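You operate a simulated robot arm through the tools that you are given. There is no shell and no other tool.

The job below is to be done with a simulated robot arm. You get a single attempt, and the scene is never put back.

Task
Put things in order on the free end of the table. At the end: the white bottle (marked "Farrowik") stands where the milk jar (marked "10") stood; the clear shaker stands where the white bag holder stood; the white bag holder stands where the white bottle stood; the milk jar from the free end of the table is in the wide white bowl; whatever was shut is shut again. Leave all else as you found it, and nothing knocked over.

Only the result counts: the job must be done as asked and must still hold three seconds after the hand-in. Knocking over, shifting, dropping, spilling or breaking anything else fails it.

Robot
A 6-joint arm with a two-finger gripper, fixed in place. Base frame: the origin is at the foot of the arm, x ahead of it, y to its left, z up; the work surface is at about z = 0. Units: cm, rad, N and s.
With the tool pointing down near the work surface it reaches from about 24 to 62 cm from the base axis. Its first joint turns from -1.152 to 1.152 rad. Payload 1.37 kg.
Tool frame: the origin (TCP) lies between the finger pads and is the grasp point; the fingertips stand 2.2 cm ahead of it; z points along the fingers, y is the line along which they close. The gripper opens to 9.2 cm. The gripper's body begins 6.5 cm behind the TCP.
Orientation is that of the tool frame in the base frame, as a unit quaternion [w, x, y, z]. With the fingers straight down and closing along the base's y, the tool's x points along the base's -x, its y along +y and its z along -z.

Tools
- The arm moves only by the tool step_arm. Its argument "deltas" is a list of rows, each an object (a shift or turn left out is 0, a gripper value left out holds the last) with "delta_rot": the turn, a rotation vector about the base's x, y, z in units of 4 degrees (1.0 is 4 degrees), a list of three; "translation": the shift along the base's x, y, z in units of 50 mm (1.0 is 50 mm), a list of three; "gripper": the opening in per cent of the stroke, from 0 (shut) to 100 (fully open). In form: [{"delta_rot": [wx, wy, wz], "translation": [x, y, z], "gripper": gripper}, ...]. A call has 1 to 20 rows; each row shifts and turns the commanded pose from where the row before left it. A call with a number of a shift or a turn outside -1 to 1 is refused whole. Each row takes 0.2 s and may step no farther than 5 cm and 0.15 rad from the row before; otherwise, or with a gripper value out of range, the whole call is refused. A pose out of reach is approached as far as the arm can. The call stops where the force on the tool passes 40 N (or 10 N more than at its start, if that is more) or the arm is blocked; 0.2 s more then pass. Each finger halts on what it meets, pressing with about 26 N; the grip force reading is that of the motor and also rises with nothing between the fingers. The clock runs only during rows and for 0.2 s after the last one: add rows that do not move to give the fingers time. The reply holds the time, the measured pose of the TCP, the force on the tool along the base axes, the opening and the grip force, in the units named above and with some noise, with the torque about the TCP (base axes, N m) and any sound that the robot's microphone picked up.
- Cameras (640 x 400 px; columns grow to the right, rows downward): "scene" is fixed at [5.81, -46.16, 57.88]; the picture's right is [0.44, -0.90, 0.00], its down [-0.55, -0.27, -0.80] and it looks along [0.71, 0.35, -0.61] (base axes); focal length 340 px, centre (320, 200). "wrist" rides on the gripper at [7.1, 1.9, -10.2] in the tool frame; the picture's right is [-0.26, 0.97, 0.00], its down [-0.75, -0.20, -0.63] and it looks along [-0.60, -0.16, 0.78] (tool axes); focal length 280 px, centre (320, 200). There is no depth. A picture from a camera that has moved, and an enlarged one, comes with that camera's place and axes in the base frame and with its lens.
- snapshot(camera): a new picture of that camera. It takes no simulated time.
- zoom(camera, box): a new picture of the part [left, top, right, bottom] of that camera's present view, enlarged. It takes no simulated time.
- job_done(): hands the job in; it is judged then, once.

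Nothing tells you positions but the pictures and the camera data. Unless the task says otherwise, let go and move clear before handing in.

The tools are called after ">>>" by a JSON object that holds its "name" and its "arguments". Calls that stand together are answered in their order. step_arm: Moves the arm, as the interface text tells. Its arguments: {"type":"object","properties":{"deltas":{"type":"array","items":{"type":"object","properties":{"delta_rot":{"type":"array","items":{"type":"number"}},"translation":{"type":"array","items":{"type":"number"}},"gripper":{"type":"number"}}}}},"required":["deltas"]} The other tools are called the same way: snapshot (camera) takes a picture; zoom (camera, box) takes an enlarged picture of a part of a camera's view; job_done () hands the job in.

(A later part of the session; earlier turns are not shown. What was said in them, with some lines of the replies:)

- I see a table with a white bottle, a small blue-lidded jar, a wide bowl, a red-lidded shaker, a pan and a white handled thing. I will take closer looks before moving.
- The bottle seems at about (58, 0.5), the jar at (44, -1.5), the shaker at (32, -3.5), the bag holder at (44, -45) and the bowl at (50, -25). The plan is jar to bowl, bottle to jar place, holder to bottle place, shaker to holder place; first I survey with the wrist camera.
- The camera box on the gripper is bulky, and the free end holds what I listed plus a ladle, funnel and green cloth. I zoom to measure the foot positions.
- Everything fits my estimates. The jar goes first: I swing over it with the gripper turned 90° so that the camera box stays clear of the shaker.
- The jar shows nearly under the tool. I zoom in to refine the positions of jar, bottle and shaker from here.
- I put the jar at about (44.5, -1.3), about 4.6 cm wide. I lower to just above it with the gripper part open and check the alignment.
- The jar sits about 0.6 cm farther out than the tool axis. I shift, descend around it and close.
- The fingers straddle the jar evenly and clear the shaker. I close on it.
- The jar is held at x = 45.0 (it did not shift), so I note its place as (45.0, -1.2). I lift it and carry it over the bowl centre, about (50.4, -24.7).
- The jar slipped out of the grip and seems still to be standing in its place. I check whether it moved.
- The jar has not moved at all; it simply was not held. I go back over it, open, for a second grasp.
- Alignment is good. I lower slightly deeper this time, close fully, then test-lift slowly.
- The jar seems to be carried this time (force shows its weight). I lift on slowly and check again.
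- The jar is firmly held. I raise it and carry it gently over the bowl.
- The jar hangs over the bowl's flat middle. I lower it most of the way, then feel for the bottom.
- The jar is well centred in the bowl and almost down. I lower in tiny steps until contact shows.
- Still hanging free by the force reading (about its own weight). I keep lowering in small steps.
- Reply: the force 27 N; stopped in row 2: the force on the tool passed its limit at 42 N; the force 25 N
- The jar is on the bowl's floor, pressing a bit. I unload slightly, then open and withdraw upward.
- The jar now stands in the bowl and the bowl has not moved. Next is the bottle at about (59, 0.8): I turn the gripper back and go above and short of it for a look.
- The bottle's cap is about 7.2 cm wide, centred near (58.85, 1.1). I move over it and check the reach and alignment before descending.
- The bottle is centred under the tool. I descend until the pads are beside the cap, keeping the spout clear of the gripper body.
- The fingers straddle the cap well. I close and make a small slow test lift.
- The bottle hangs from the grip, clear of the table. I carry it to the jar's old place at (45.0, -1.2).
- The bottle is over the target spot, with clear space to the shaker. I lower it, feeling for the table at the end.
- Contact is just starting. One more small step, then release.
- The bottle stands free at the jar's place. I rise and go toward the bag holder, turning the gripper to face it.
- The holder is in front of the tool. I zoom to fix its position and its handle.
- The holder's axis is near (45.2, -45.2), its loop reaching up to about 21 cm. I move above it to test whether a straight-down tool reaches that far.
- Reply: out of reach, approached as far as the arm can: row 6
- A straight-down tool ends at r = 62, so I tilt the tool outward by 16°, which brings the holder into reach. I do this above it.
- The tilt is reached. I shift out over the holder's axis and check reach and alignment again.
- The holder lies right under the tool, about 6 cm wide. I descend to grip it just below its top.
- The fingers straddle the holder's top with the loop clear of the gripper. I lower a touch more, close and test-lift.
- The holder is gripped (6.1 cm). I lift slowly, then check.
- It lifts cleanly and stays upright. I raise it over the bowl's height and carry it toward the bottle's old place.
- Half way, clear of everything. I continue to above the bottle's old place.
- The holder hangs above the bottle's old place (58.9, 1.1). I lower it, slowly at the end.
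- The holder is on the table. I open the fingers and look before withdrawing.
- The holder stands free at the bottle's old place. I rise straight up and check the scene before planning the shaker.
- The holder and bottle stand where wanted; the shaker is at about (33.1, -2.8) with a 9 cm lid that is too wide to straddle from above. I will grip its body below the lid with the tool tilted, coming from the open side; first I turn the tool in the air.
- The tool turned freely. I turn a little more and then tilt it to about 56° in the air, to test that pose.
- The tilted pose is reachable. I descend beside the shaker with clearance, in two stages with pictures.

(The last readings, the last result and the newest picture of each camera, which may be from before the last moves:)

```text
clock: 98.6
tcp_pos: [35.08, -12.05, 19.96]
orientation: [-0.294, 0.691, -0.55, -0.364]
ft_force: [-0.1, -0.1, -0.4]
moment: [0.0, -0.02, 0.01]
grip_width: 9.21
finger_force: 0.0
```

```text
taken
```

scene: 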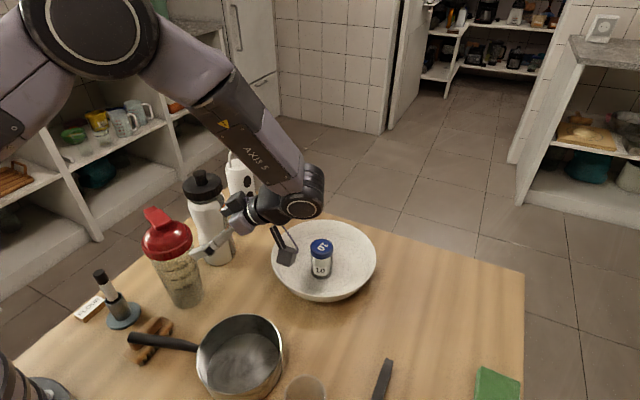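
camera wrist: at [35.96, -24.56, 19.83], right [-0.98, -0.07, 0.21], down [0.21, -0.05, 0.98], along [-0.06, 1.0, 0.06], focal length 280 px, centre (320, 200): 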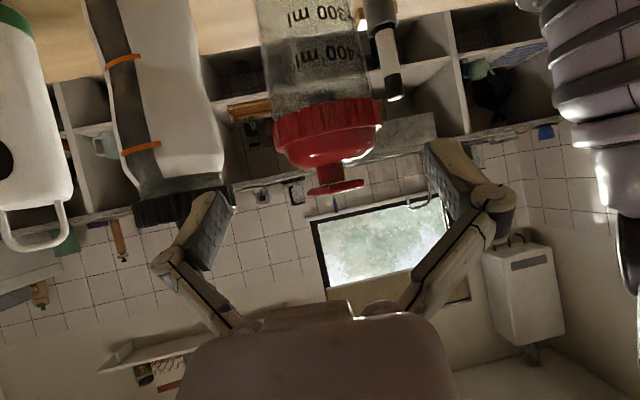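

The shaker lines up with the tool's approach line. I descend to gripping height (10.5 cm), still short of it.

>>> {"name": "step_arm", "arguments": {"deltas": [{"translation": [0, 0, -0.4]}, {"translation": [0, 0, -0.5]}, {"translation": [0, 0, -0.5]}, {"translation": [0, 0, -0.49]}, {}, {}]}}

>>> {"name": "snapshot", "arguments": {"camera": "wrist"}}

>>> {"name": "zoom", "arguments": {"camera": "scene", "box": [120, 170, 320, 330]}}

```text
clock: 100.0
tcp_pos: [35.0, -11.97, 10.33]
orientation: [-0.294, 0.691, -0.551, -0.363]
ft_force: [0.1, -0.2, 0.2]
moment: [0.0, 0.0, 0.0]
grip_width: 9.21
finger_force: 0.1
```

```text
taken
camera wrist: at [35.87, -24.5, 10.17], right [-0.98, -0.07, 0.21], down [0.21, -0.05, 0.98], along [-0.06, 1.0, 0.06], focal length 280 px, centre (320, 200)
```

wrist: 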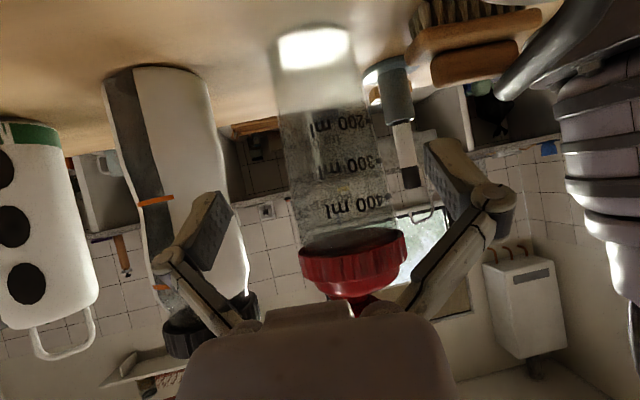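

```text
2.50 times, centred on (220, 250) of scene
camera zoom: at [5.81, -46.16, 57.88], right [0.44, -0.9, 0.0], down [-0.55, -0.27, -0.8], along [0.71, 0.35, -0.61], focal length 850 px, centre (570, 75)
```

zoom: 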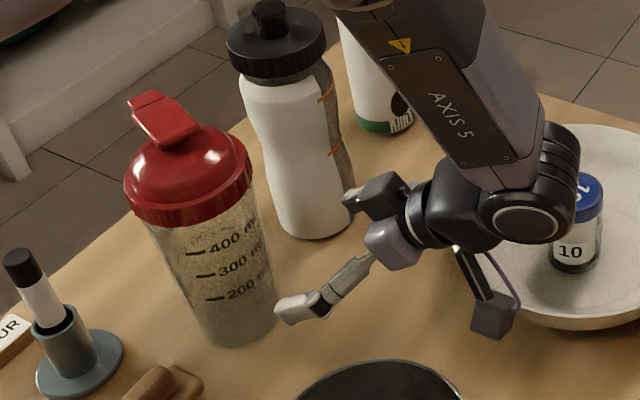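

The view is ideal: shaker centred between the fingers, its body about 7.5 cm. I raise 0.9 cm so that the bracket box on the gripper clears the lid and advance part of the way.

>>> {"name": "step_arm", "arguments": {"deltas": [{"translation": [0, 0, 0.19]}, {"translation": [-0.05, 0.22, 0]}, {"translation": [-0.05, 0.22, 0]}, {"translation": [-0.05, 0.22, 0]}, {"translation": [-0.05, 0.22, 0]}, {"translation": [-0.05, 0.22, 0]}, {}, {}]}}

>>> {"name": "snapshot", "arguments": {"camera": "wrist"}}

>>> {"name": "zoom", "arguments": {"camera": "scene", "box": [120, 170, 320, 330]}}

```text
clock: 101.8
tcp_pos: [33.84, -6.4, 11.3]
orientation: [-0.294, 0.692, -0.55, -0.363]
ft_force: [0.9, -0.2, -0.3]
moment: [0.04, 0.01, 0.0]
grip_width: 9.17
finger_force: 0.0
```

```text
taken
camera wrist: at [34.78, -18.93, 11.23], right [-0.98, -0.07, 0.21], down [0.21, -0.05, 0.98], along [-0.06, 1.0, 0.06], focal length 280 px, centre (320, 200)
```

wrist: 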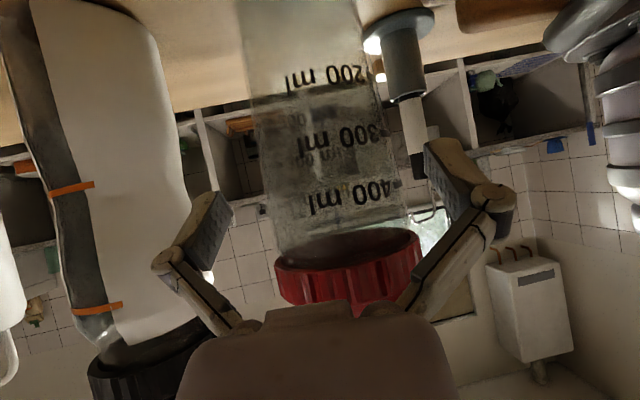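

```text
2.50 times, centred on (220, 250) of scene
camera zoom: at [5.82, -46.16, 57.88], right [0.44, -0.9, 0.0], down [-0.55, -0.27, -0.8], along [0.71, 0.35, -0.61], focal length 850 px, centre (570, 75)
```

zoom: 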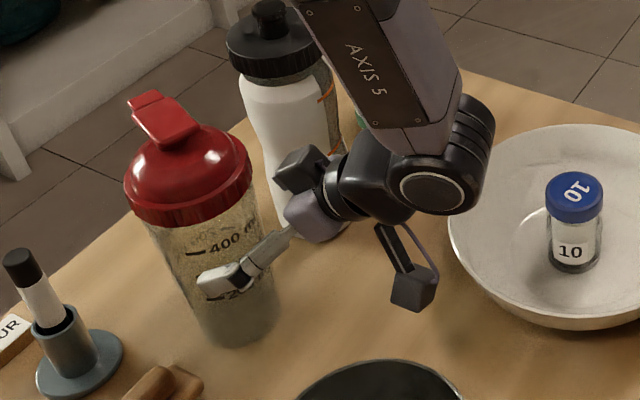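

Clearances look fine, including the bracket box to the lid. I advance the remaining 2.7 cm.

>>> {"name": "step_arm", "arguments": {"deltas": [{"translation": [-0.04, 0.18, 0]}, {"translation": [-0.04, 0.18, 0]}, {"translation": [-0.04, 0.17, 0]}, {}, {}]}}

>>> {"name": "snapshot", "arguments": {"camera": "wrist"}}

>>> {"name": "zoom", "arguments": {"camera": "scene", "box": [120, 190, 280, 320]}}

```text
clock: 103.0
tcp_pos: [33.24, -3.64, 11.51]
orientation: [-0.294, 0.691, -0.55, -0.364]
ft_force: [0.7, 0.7, 1.1]
moment: [-0.01, 0.02, -0.01]
grip_width: 9.22
finger_force: 0.0
```

```text
taken
camera wrist: at [34.25, -16.27, 11.36], right [-0.98, -0.07, 0.21], down [0.21, -0.05, 0.98], along [-0.06, 1.0, 0.06], focal length 280 px, centre (320, 200)
```

wrist: 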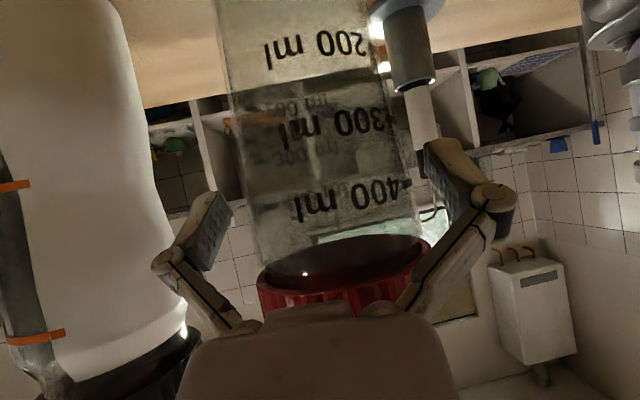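

```text
3.08 times, centred on (200, 255) of scene
camera zoom: at [5.81, -46.16, 57.88], right [0.44, -0.9, 0.0], down [-0.55, -0.27, -0.8], along [0.71, 0.35, -0.61], focal length 1046 px, centre (689, 31)
```

zoom: 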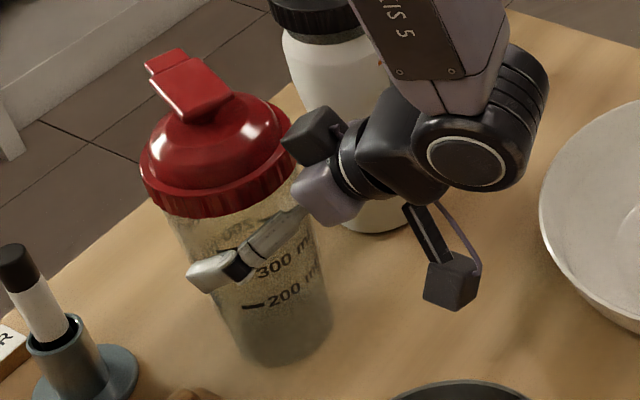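

The fingers stand on both sides of the body below the lid. I close on it.

>>> {"name": "step_arm", "arguments": {"deltas": [{"gripper": 0}, {}, {}, {}, {}, {}]}}

>>> {"name": "snapshot", "arguments": {"camera": "wrist"}}

```text
clock: 104.4
tcp_pos: [33.32, -3.81, 11.54]
orientation: [-0.295, 0.691, -0.55, -0.364]
ft_force: [-1.4, -0.8, 10.3]
moment: [0.05, 0.08, -0.02]
grip_width: 6.81
finger_force: 26.2
```

```text
taken
camera wrist: at [34.25, -16.28, 11.38], right [-0.98, -0.07, 0.21], down [0.21, -0.05, 0.98], along [-0.06, 1.0, 0.06], focal length 280 px, centre (320, 200)
```

wrist: 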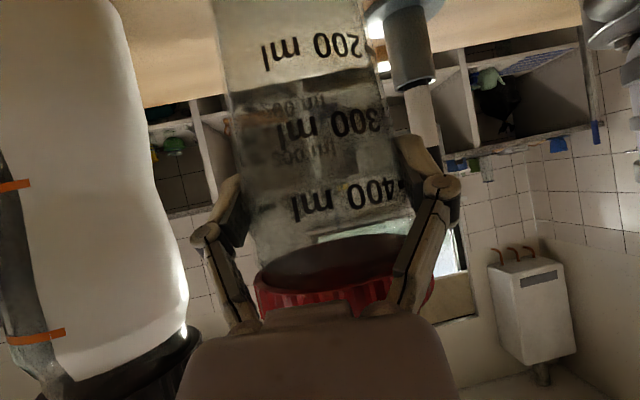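

Gripped at 6.8 cm. A slow test lift next.

>>> {"name": "step_arm", "arguments": {"deltas": [{"translation": [0, 0, 0.05]}, {"translation": [0, 0, 0.05]}, {"translation": [0, 0, 0.05]}, {"translation": [0, 0, 0.1]}, {"translation": [0, 0, 0.1]}, {}]}}

>>> {"name": "snapshot", "arguments": {"camera": "wrist"}}

>>> {"name": "zoom", "arguments": {"camera": "scene", "box": [120, 190, 280, 320]}}

```text
clock: 105.8
tcp_pos: [33.32, -3.88, 13.07]
orientation: [-0.294, 0.691, -0.551, -0.363]
ft_force: [0.1, 0.3, -1.9]
moment: [-0.02, -0.04, 0.02]
grip_width: 6.83
finger_force: 26.2
```

```text
taken
camera wrist: at [34.18, -16.3, 13.01], right [-0.98, -0.07, 0.21], down [0.21, -0.05, 0.98], along [-0.06, 1.0, 0.06], focal length 280 px, centre (320, 200)
```

wrist: 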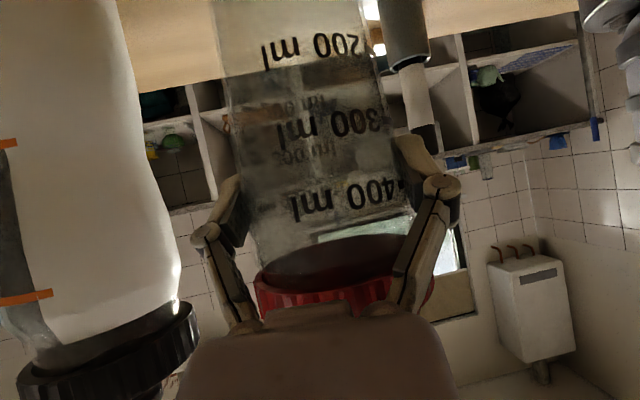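

```text
3.08 times, centred on (200, 255) of scene
camera zoom: at [5.82, -46.16, 57.88], right [0.44, -0.9, 0.0], down [-0.55, -0.27, -0.8], along [0.71, 0.35, -0.61], focal length 1046 px, centre (689, 31)
```

zoom: 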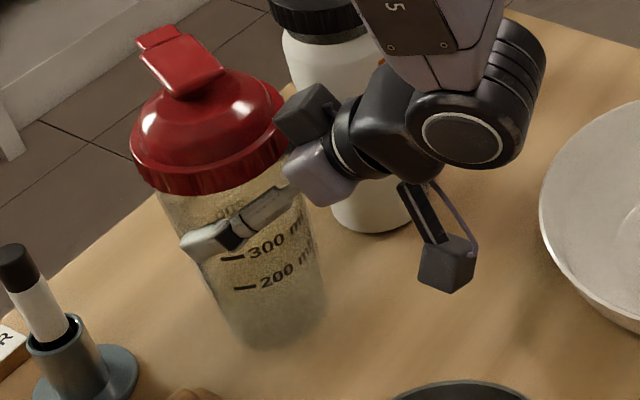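

The shaker is lifted cleanly. I raise it straight up high enough to pass over everything.

>>> {"name": "step_arm", "arguments": {"deltas": [{"translation": [0, 0, 0.2]}, {"translation": [0, 0, 0.3]}, {"translation": [0, 0, 0.4]}, {"translation": [0, 0, 0.4]}, {"translation": [0, 0, 0.4]}, {"translation": [0, 0, 0.4]}, {"translation": [0, 0, 0.3]}, {"translation": [0, 0, 0.1]}, {}]}}

>>> {"name": "snapshot", "arguments": {"camera": "scene"}}

>>> {"name": "snapshot", "arguments": {"camera": "wrist"}}

```text
clock: 107.8
tcp_pos: [33.2, -3.79, 25.66]
orientation: [-0.295, 0.691, -0.551, -0.364]
ft_force: [0.7, 0.1, -1.7]
moment: [-0.01, 0.02, 0.0]
grip_width: 6.84
finger_force: 26.6
```

```text
taken
```

scene: 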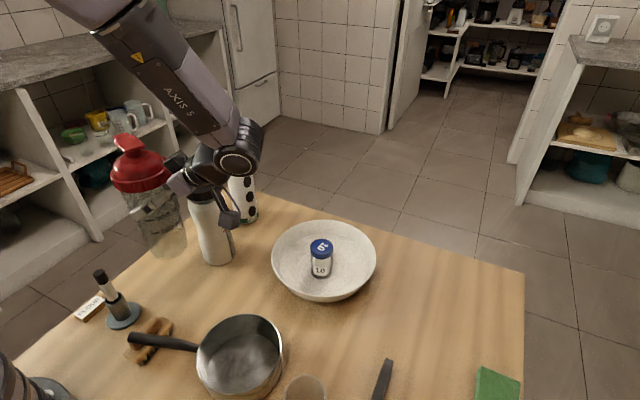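

```text
taken
camera wrist: at [34.1, -16.33, 25.55], right [-0.98, -0.07, 0.21], down [0.21, -0.05, 0.98], along [-0.06, 1.0, 0.06], focal length 280 px, centre (320, 200)
```

wrist: 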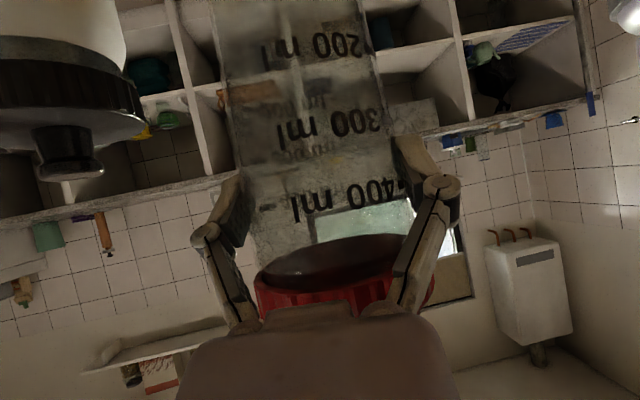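

The shaker hangs steady. I swing it across toward the holder's old place while turning the tool.

>>> {"name": "step_arm", "arguments": {"deltas": [{"translation": [0.03, -0.12, 0], "delta_rot": [0, 0, -0.5]}, {"translation": [0.06, -0.22, 0], "delta_rot": [0, 0, -1]}, {"translation": [0.06, -0.22, 0], "delta_rot": [0, 0, -1]}, {"translation": [0.06, -0.22, 0], "delta_rot": [0, 0, -1]}, {"translation": [0.06, -0.22, 0], "delta_rot": [0, 0, -1]}, {"translation": [0.06, -0.22, 0], "delta_rot": [0, 0, -1]}, {"translation": [0.06, -0.22, 0], "delta_rot": [0, 0, -1]}, {"translation": [0.06, -0.22, 0], "delta_rot": [0, 0, -1]}, {"translation": [0.06, -0.22, 0], "delta_rot": [0, 0, -1]}, {"translation": [0.06, -0.22, 0], "delta_rot": [0, 0, -1]}, {"translation": [0.06, -0.22, 0], "delta_rot": [0, 0, -1]}, {"translation": [0.06, -0.22, 0], "delta_rot": [0, 0, -1]}, {"translation": [0.06, -0.22, 0], "delta_rot": [0, 0, -1]}, {"translation": [0.06, -0.22, 0], "delta_rot": [0, 0, -1]}, {"translation": [0.06, -0.22, 0], "delta_rot": [0, 0, -1]}, {"translation": [0.06, -0.22, 0], "delta_rot": [0, 0, -1]}, {"translation": [0.06, -0.22, 0], "delta_rot": [0, 0, -1]}, {"translation": [0.06, -0.22, 0], "delta_rot": [0, 0, -1]}, {"translation": [0.03, -0.12, 0], "delta_rot": [0, 0, -0.5]}, {}]}}

>>> {"name": "snapshot", "arguments": {"camera": "scene"}}

>>> {"name": "snapshot", "arguments": {"camera": "wrist"}}

```text
clock: 112.0
tcp_pos: [38.68, -23.74, 25.63]
orientation: [0.452, -0.235, 0.852, 0.121]
ft_force: [0.2, 0.6, -2.2]
moment: [0.01, 0.0, 0.01]
grip_width: 6.83
finger_force: 25.6
```

```text
taken
```

scene: 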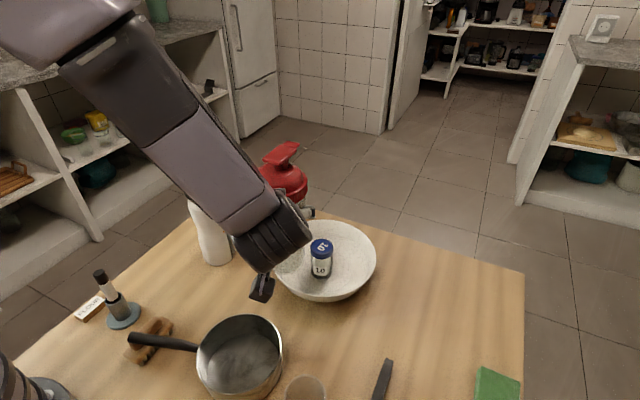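

```text
taken
camera wrist: at [27.03, -28.43, 25.47], right [-0.37, 0.91, 0.21], down [0.02, -0.22, 0.98], along [0.93, 0.36, 0.06], focal length 280 px, centre (320, 200)
```

wrist: 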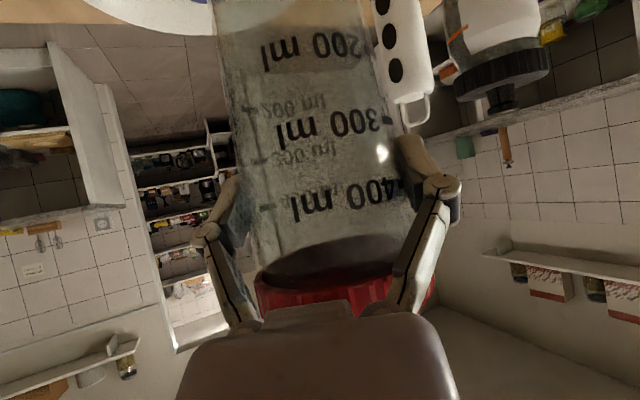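

All steady. I continue the swing to above the holder's old place.

>>> {"name": "step_arm", "arguments": {"deltas": [{"translation": [0.03, -0.12, 0], "delta_rot": [0, 0, -0.5]}, {"translation": [0.06, -0.22, 0], "delta_rot": [0, 0, -1]}, {"translation": [0.06, -0.22, 0], "delta_rot": [0, 0, -1]}, {"translation": [0.06, -0.22, 0], "delta_rot": [0, 0, -1]}, {"translation": [0.06, -0.22, 0], "delta_rot": [0, 0, -1]}, {"translation": [0.06, -0.22, 0], "delta_rot": [0, 0, -1]}, {"translation": [0.06, -0.22, 0], "delta_rot": [0, 0, -1]}, {"translation": [0.06, -0.22, 0], "delta_rot": [0, 0, -1]}, {"translation": [0.06, -0.22, 0], "delta_rot": [0, 0, -1]}, {"translation": [0.06, -0.22, 0], "delta_rot": [0, 0, -1]}, {"translation": [0.06, -0.22, 0], "delta_rot": [0, 0, -1]}, {"translation": [0.06, -0.22, 0], "delta_rot": [0, 0, -1]}, {"translation": [0.06, -0.22, 0], "delta_rot": [0, 0, -1]}, {"translation": [0.06, -0.22, 0], "delta_rot": [0, 0, -1]}, {"translation": [0.06, -0.22, 0], "delta_rot": [0, 0, -1]}, {"translation": [0.06, -0.22, 0], "delta_rot": [0, 0, -1]}, {"translation": [0.06, -0.22, 0], "delta_rot": [0, 0, -1]}, {"translation": [0.06, -0.22, 0], "delta_rot": [0, 0, -1]}, {"translation": [0.06, -0.22, 0], "delta_rot": [0, 0, -1]}, {"translation": [0.03, -0.12, 0], "delta_rot": [0, 0, -0.5]}]}}

>>> {"name": "snapshot", "arguments": {"camera": "scene"}}

>>> {"name": "snapshot", "arguments": {"camera": "wrist"}}

```text
clock: 116.2
tcp_pos: [40.13, -47.63, 25.14]
orientation: [0.431, 0.337, 0.818, -0.178]
ft_force: [0.0, 0.4, -1.6]
moment: [-0.01, 0.0, -0.02]
grip_width: 6.84
finger_force: 26.2
out of reach, approached as far as the arm can: row 19, 20
```

```text
taken
```

scene: 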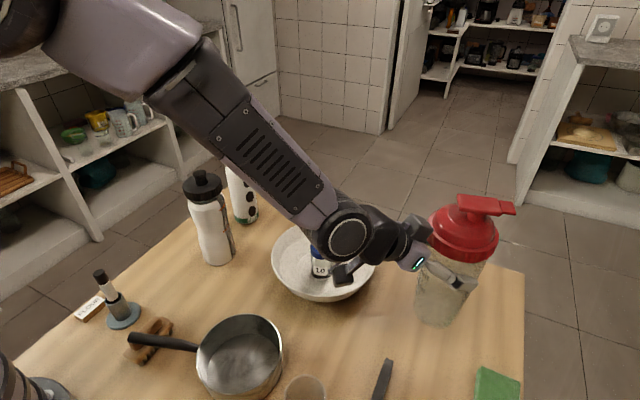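

```text
taken
camera wrist: at [32.82, -37.57, 25.1], right [0.78, 0.58, 0.22], down [-0.21, -0.08, 0.97], along [0.58, -0.81, 0.06], focal length 280 px, centre (320, 200)
```

wrist: 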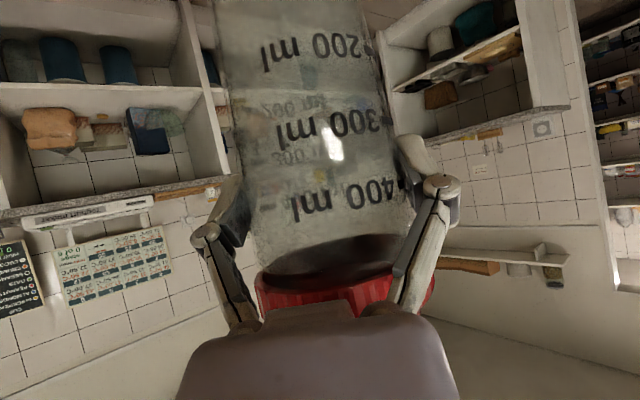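

The last turn ran into a wrist limit and the shaker stopped a bit off line, still held and clear of everything. I turn back some and bring it in line with a less extreme heading.

>>> {"name": "step_arm", "arguments": {"deltas": [{"delta_rot": [0, 0, 0.5]}, {"delta_rot": [0, 0, 1]}, {"delta_rot": [0, 0, 1]}, {}]}}

```text
clock: 117.2
tcp_pos: [40.27, -47.64, 25.19]
orientation: [0.445, 0.266, 0.843, -0.144]
ft_force: [-0.3, 0.2, -0.5]
moment: [0.02, 0.0, 0.01]
grip_width: 6.82
finger_force: 25.7
```

It follows well. I finish turning and move over the target.

>>> {"name": "step_arm", "arguments": {"deltas": [{"delta_rot": [0, 0, 1]}, {"delta_rot": [0, 0, 1]}, {"delta_rot": [0, 0, 1], "translation": [0.1, 0.07, 0]}, {"delta_rot": [0, 0, 1], "translation": [0.1, 0.07, 0]}, {"delta_rot": [0, 0, 1], "translation": [0.15, 0.1, 0]}, {"delta_rot": [0, 0, 1], "translation": [0.15, 0.1, 0]}, {"delta_rot": [0, 0, 0.5], "translation": [0.15, 0.1, 0]}, {"translation": [0.1, 0.09, 0]}, {}, {}]}}

>>> {"name": "snapshot", "arguments": {"camera": "scene"}}

>>> {"name": "snapshot", "arguments": {"camera": "wrist"}}

```text
clock: 119.4
tcp_pos: [43.92, -45.05, 25.24]
orientation: [0.466, 0.069, 0.881, -0.04]
ft_force: [-0.4, -0.2, -1.7]
moment: [-0.01, 0.03, 0.01]
grip_width: 6.82
finger_force: 26.1
```

```text
taken
```

scene: 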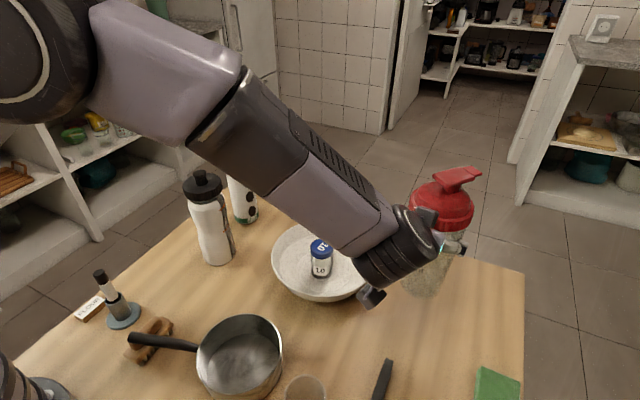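

```text
taken
camera wrist: at [32.06, -41.12, 25.16], right [0.3, 0.93, 0.21], down [-0.12, -0.18, 0.98], along [0.95, -0.32, 0.06], focal length 280 px, centre (320, 200)
```

wrist: 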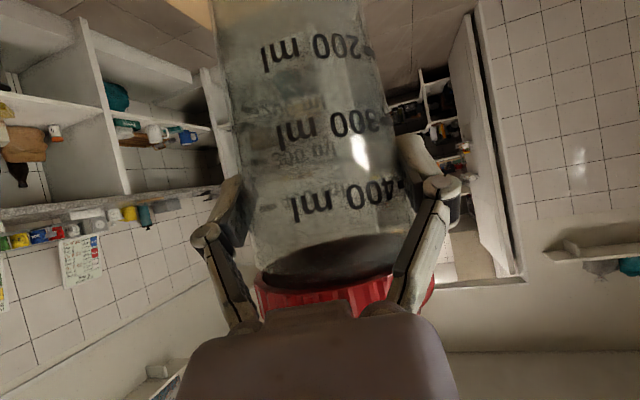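

The shaker's axis is now about (44.9, -45.2), right over the target. I lower in stages.

>>> {"name": "step_arm", "arguments": {"deltas": [{"translation": [0.02, 0.02, -0.2]}, {"translation": [0, 0, -0.3]}, {"translation": [0, 0, -0.4]}, {"translation": [0, 0, -0.4]}, {"translation": [0, 0, -0.3]}, {}]}}

>>> {"name": "snapshot", "arguments": {"camera": "scene"}}

>>> {"name": "snapshot", "arguments": {"camera": "wrist"}}

```text
clock: 120.8
tcp_pos: [43.98, -44.98, 17.3]
orientation: [0.466, 0.07, 0.881, -0.04]
ft_force: [0.2, 0.3, -2.2]
moment: [0.02, -0.01, -0.02]
grip_width: 6.84
finger_force: 26.0
```

```text
taken
```

scene: 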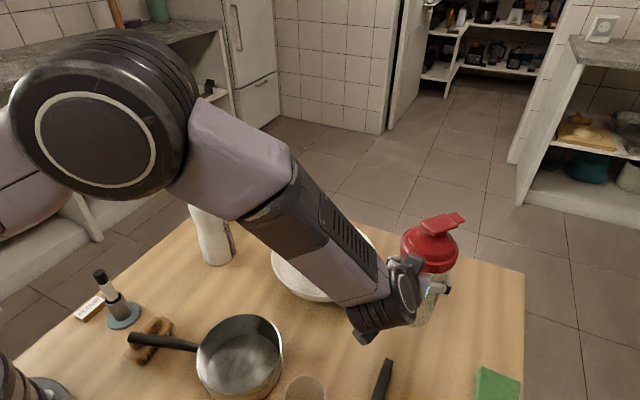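

```text
taken
camera wrist: at [32.19, -41.03, 17.12], right [0.3, 0.93, 0.21], down [-0.12, -0.18, 0.98], along [0.95, -0.32, 0.06], focal length 280 px, centre (320, 200)
```

wrist: 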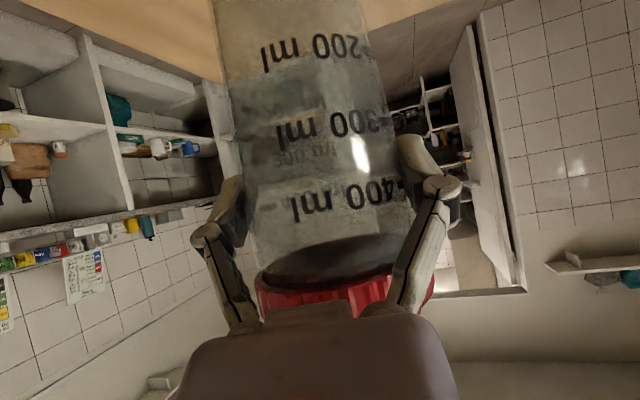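

Clear so far. I lower farther, ending just above the table.

>>> {"name": "step_arm", "arguments": {"deltas": [{"translation": [0, 0, -0.3]}, {"translation": [0, 0, -0.3]}, {"translation": [0, 0, -0.25]}, {"translation": [0, 0, -0.17]}, {}]}}

>>> {"name": "step_arm", "arguments": {"deltas": [{"translation": [0, 0, -0.05]}, {}]}}

>>> {"name": "zoom", "arguments": {"camera": "scene", "box": [330, 190, 490, 380]}}

>>> {"name": "snapshot", "arguments": {"camera": "wrist"}}

```text
clock: 122.0
tcp_pos: [44.11, -44.91, 12.07]
orientation: [0.466, 0.069, 0.881, -0.041]
ft_force: [0.2, 0.0, -0.7]
moment: [-0.01, 0.01, 0.0]
grip_width: 6.83
finger_force: 26.1
```

```text
clock: 122.6
tcp_pos: [44.15, -44.82, 11.93]
orientation: [0.466, 0.069, 0.881, -0.04]
ft_force: [0.1, -0.8, -0.7]
moment: [-0.03, 0.01, 0.0]
grip_width: 6.83
finger_force: 26.1
```

```text
2.11 times, centred on (410, 285) of scene
camera zoom: at [5.82, -46.16, 57.88], right [0.44, -0.9, 0.0], down [-0.55, -0.27, -0.8], along [0.71, 0.35, -0.61], focal length 715 px, centre (130, 21)
```

zoom: 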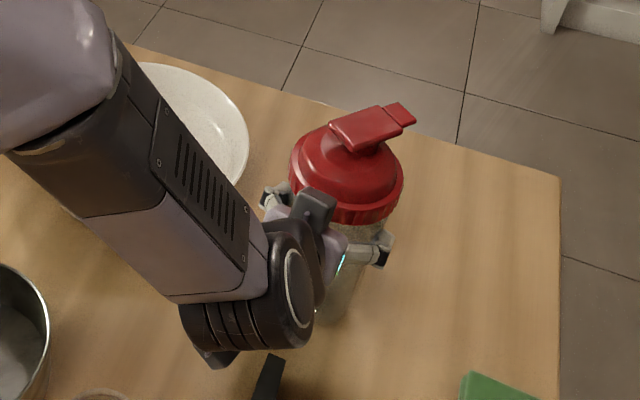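

```text
taken
camera wrist: at [32.23, -40.99, 11.73], right [0.3, 0.93, 0.21], down [-0.12, -0.18, 0.98], along [0.95, -0.32, 0.06], focal length 280 px, centre (320, 200)
```

wrist: 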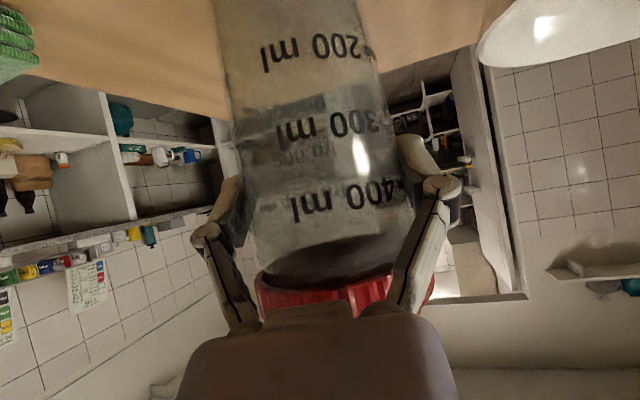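

Just above the table. I feel for contact in tiny steps.

>>> {"name": "step_arm", "arguments": {"deltas": [{"translation": [0, 0, -0.04]}, {}]}}

>>> {"name": "step_arm", "arguments": {"deltas": [{"translation": [0, 0, -0.03]}, {}]}}

```text
clock: 123.2
tcp_pos: [44.1, -44.9, 11.68]
orientation: [0.466, 0.07, 0.881, -0.041]
ft_force: [-0.1, -0.1, -1.3]
moment: [0.01, 0.0, -0.02]
grip_width: 6.82
finger_force: 25.9
```

```text
clock: 123.8
tcp_pos: [44.05, -44.78, 11.62]
orientation: [0.466, 0.07, 0.881, -0.041]
ft_force: [-0.2, 0.1, -1.2]
moment: [0.0, -0.01, 0.03]
grip_width: 6.82
finger_force: 25.6
```

>>> {"name": "step_arm", "arguments": {"deltas": [{"translation": [0, 0, -0.03]}, {}]}}

```text
clock: 124.4
tcp_pos: [44.14, -44.82, 11.55]
orientation: [0.466, 0.071, 0.881, -0.041]
ft_force: [-1.0, 1.6, 2.5]
moment: [0.22, 0.08, 0.02]
grip_width: 6.83
finger_force: 26.4
```

Contact is beginning. One more small step and then release.

>>> {"name": "step_arm", "arguments": {"deltas": [{"translation": [0, 0, -0.02]}, {}]}}

>>> {"name": "step_arm", "arguments": {"deltas": [{"gripper": 76}, {"gripper": 80}, {"gripper": 86}, {"gripper": 93}, {"gripper": 100}, {}, {}]}}

>>> {"name": "snapshot", "arguments": {"camera": "wrist"}}

>>> {"name": "zoom", "arguments": {"camera": "scene", "box": [330, 190, 490, 380]}}

```text
clock: 125.0
tcp_pos: [44.17, -44.89, 11.37]
orientation: [0.466, 0.07, 0.881, -0.041]
ft_force: [-0.3, 3.0, 11.4]
moment: [0.45, 0.06, -0.01]
grip_width: 6.84
finger_force: 26.1
```

```text
clock: 126.6
tcp_pos: [44.1, -44.91, 11.37]
orientation: [0.467, 0.07, 0.881, -0.04]
ft_force: [0.6, 0.4, -0.6]
moment: [0.01, -0.03, 0.04]
grip_width: 9.17
finger_force: 0.1
```

```text
taken
camera wrist: at [32.2, -41.04, 11.23], right [0.3, 0.93, 0.21], down [-0.12, -0.18, 0.98], along [0.95, -0.32, 0.06], focal length 280 px, centre (320, 200)
```

wrist: 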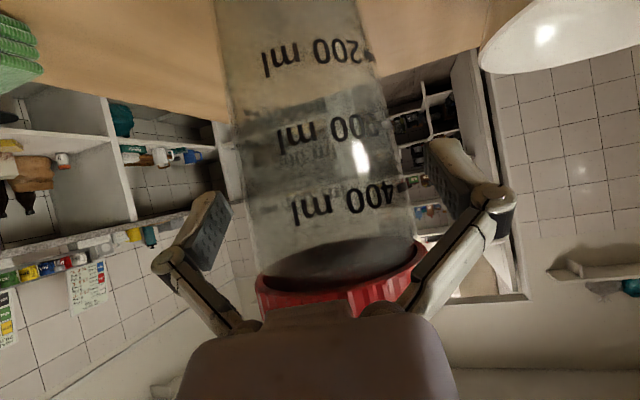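

```text
2.11 times, centred on (410, 285) of scene
camera zoom: at [5.81, -46.16, 57.88], right [0.44, -0.9, 0.0], down [-0.55, -0.27, -0.8], along [0.71, 0.35, -0.61], focal length 715 px, centre (130, 21)
```

zoom: 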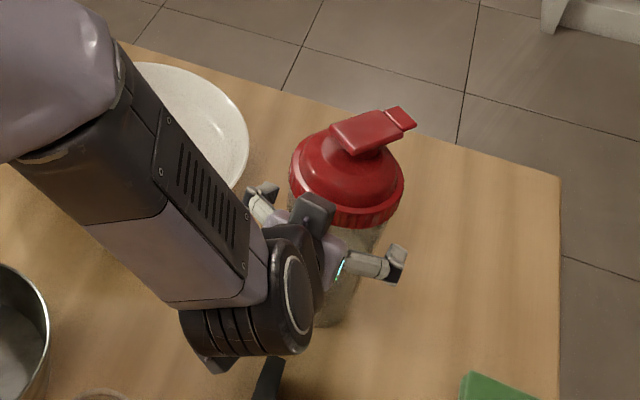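

The shaker stands released. I back the fingers out horizontally first, then up and back along the tool axis.

>>> {"name": "step_arm", "arguments": {"deltas": [{"translation": [-0.1, 0.0165, 0]}, {"translation": [-0.15, 0.025, 0]}, {"translation": [-0.2, 0.033, 0]}, {"translation": [-0.24, 0.04, 0]}, {}]}}

>>> {"name": "snapshot", "arguments": {"camera": "wrist"}}

>>> {"name": "zoom", "arguments": {"camera": "scene", "box": [300, 190, 500, 400]}}

```text
clock: 127.8
tcp_pos: [40.62, -44.31, 11.37]
orientation: [0.466, 0.07, 0.881, -0.042]
ft_force: [0.6, -0.2, 0.1]
moment: [0.0, 0.01, 0.03]
grip_width: 9.2
finger_force: 0.1
```

```text
taken
camera wrist: at [28.73, -40.45, 11.18], right [0.3, 0.93, 0.21], down [-0.12, -0.18, 0.98], along [0.95, -0.32, 0.06], focal length 280 px, centre (320, 200)
```

wrist: 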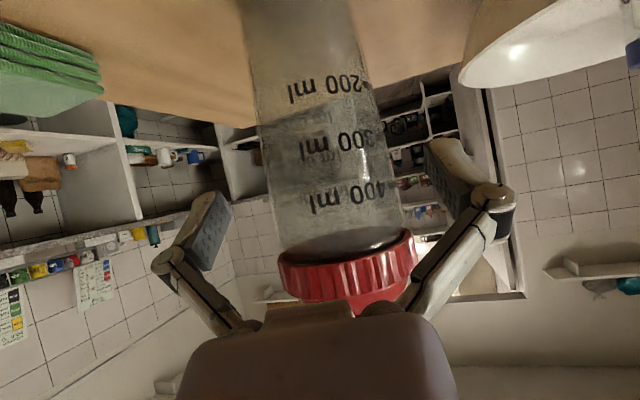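

```text
1.90 times, centred on (400, 295) of scene
camera zoom: at [5.81, -46.16, 57.88], right [0.44, -0.9, 0.0], down [-0.55, -0.27, -0.8], along [0.71, 0.35, -0.61], focal length 647 px, centre (168, 19)
```

zoom: 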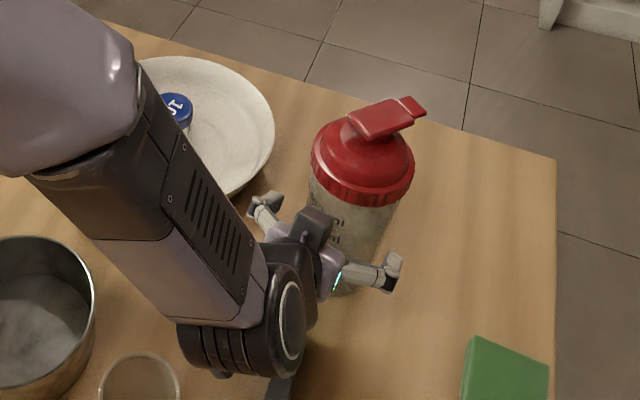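

The fingers are clear of the shaker, which stands still. I continue back and up, then rise.

>>> {"name": "step_arm", "arguments": {"deltas": [{"translation": [-0.19, 0.032, 0.16]}, {"translation": [-0.19, 0.032, 0.16]}, {"translation": [-0.19, 0.032, 0.18]}, {"translation": [-0.19, 0.032, 0.2]}, {"translation": [0, 0, 0.4]}, {"translation": [0, 0, 0.5]}, {"translation": [0, 0, 0.5]}, {"translation": [0, 0, 0.5]}, {"translation": [0, 0.3, 0.3]}, {"translation": [0, 0.5, 0.2]}, {"translation": [0, 0.5, 0]}, {"translation": [0, 0.5, 0]}, {}]}}

>>> {"name": "snapshot", "arguments": {"camera": "scene"}}

```text
clock: 130.6
tcp_pos: [36.97, -34.6, 26.57]
orientation: [0.467, 0.069, 0.881, -0.04]
ft_force: [0.7, -0.2, 0.7]
moment: [0.02, -0.04, -0.01]
grip_width: 9.21
finger_force: 0.0
```

```text
taken
```

scene: 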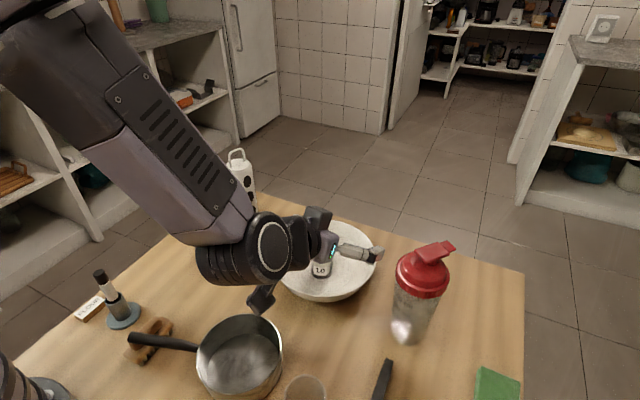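

The shaker stands at the holder's old place. I raise the arm and straighten the tool to view the whole table.

>>> {"name": "step_arm", "arguments": {"deltas": [{"translation": [0, 0, 0.4]}, {"translation": [0, 0, 0.4]}, {"translation": [-0.1, 0, 0.4], "delta_rot": [0.16, 0.98, 0]}, {"translation": [-0.1, 0.1, 0.2], "delta_rot": [0.16, 0.98, 0]}, {"translation": [-0.1, 0.2, 0.2], "delta_rot": [0.16, 0.98, 0]}, {"translation": [-0.1, 0.2, 0], "delta_rot": [0.16, 0.98, 0]}, {"translation": [-0.1, 0.3, 0], "delta_rot": [0.16, 0.98, 0]}, {"translation": [-0.1, 0.3, 0], "delta_rot": [0.16, 0.98, 0]}, {"translation": [-0.1, 0.3, 0], "delta_rot": [0.16, 0.98, 0]}, {"translation": [-0.1, 0.3, 0], "delta_rot": [0.16, 0.98, 0]}, {"translation": [0, 0.3, 0], "delta_rot": [0.16, 0.98, 0]}, {"translation": [0, 0.3, 0], "delta_rot": [0.16, 0.98, 0]}, {"translation": [0, 0.3, 0], "delta_rot": [0.16, 0.98, 0]}, {"translation": [0, 0.3, 0], "delta_rot": [0.16, 0.98, 0]}, {}]}}

>>> {"name": "snapshot", "arguments": {"camera": "scene"}}

>>> {"name": "snapshot", "arguments": {"camera": "wrist"}}

```text
clock: 133.8
tcp_pos: [33.02, -20.11, 34.74]
orientation: [0.07, 0.078, 0.994, -0.007]
ft_force: [0.0, -0.3, 0.0]
moment: [0.0, 0.01, 0.01]
grip_width: 9.19
finger_force: 0.1
```

```text
taken
```

scene: 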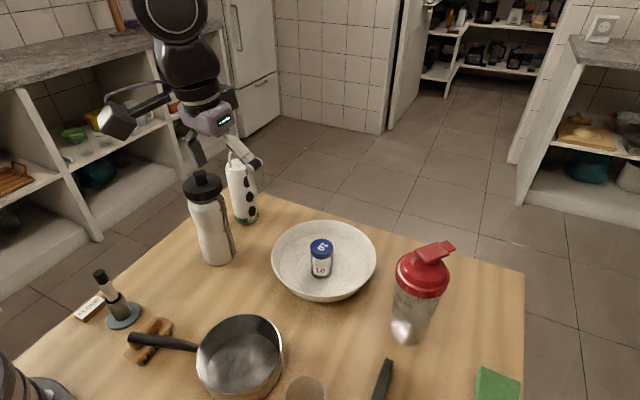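

```text
taken
camera wrist: at [24.92, -16.87, 43.86], right [0.41, 0.91, 0.03], down [0.62, -0.3, 0.73], along [0.67, -0.28, -0.69], focal length 280 px, centre (320, 200)
```

wrist: 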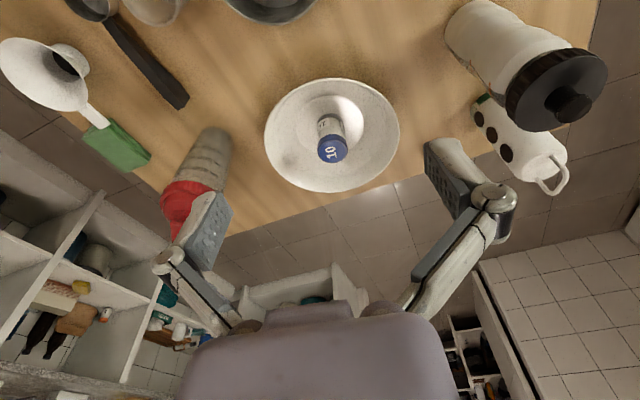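

Everything stands upright where intended. I check the shaker's foot against the holder's old place before handing in.

>>> {"name": "zoom", "arguments": {"camera": "scene", "box": [370, 240, 450, 350]}}

>>> {"name": "zoom", "arguments": {"camera": "scene", "box": [170, 140, 390, 310]}}

```text
3.64 times, centred on (410, 295) of scene
camera zoom: at [5.82, -46.16, 57.88], right [0.44, -0.9, 0.0], down [-0.55, -0.27, -0.8], along [0.71, 0.35, -0.61], focal length 1236 px, centre (-7, -146)
```

zoom: 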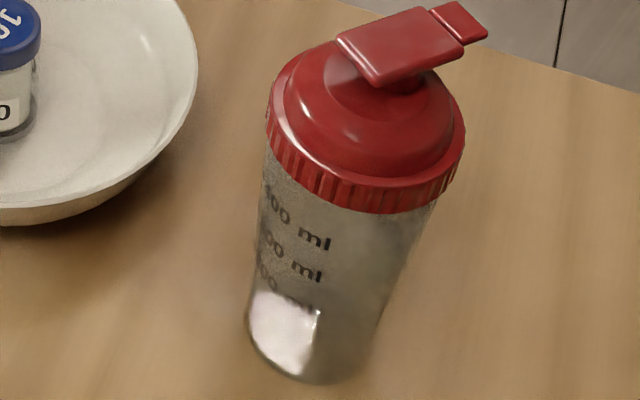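

```text
2.35 times, centred on (280, 225) of scene
camera zoom: at [5.82, -46.16, 57.88], right [0.44, -0.9, 0.0], down [-0.55, -0.27, -0.8], along [0.71, 0.35, -0.61], focal length 800 px, centre (414, 141)
```

zoom: 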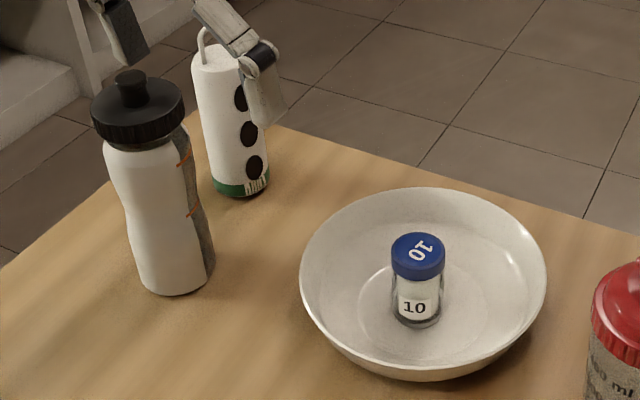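

The shaker's foot coincides with where the holder's foot was. The bottle, holder and jar stand as asked, nothing else has moved, and the arm is clear, so I hand in.

>>> {"name": "job_done", "arguments": {}}

```text
The job is handed in.
```

I've handed the job in, and in the last pictures everything stands as you asked. I don't have the verdict on it.

- **Milk jar ("10"):** it stands upright in the wide white bowl, with its lid on. My first grip on it slipped, but the jar did not move and the second try held.
- **White bottle ("Farrowik"):** it stands where the jar stood.
- **White bag holder:** it stands where the bottle stood.
- **Clear shaker:** it stands where the bag holder stood, with its lid still shut. While I carried it over, the arm ran into a wrist limit and drifted a few centimetres. I corrected this in the air.

I opened nothing. Nothing was knocked over, and nothing else on the table had moved in the last pictures. The gripper was empty and clear of everything when I handed in.
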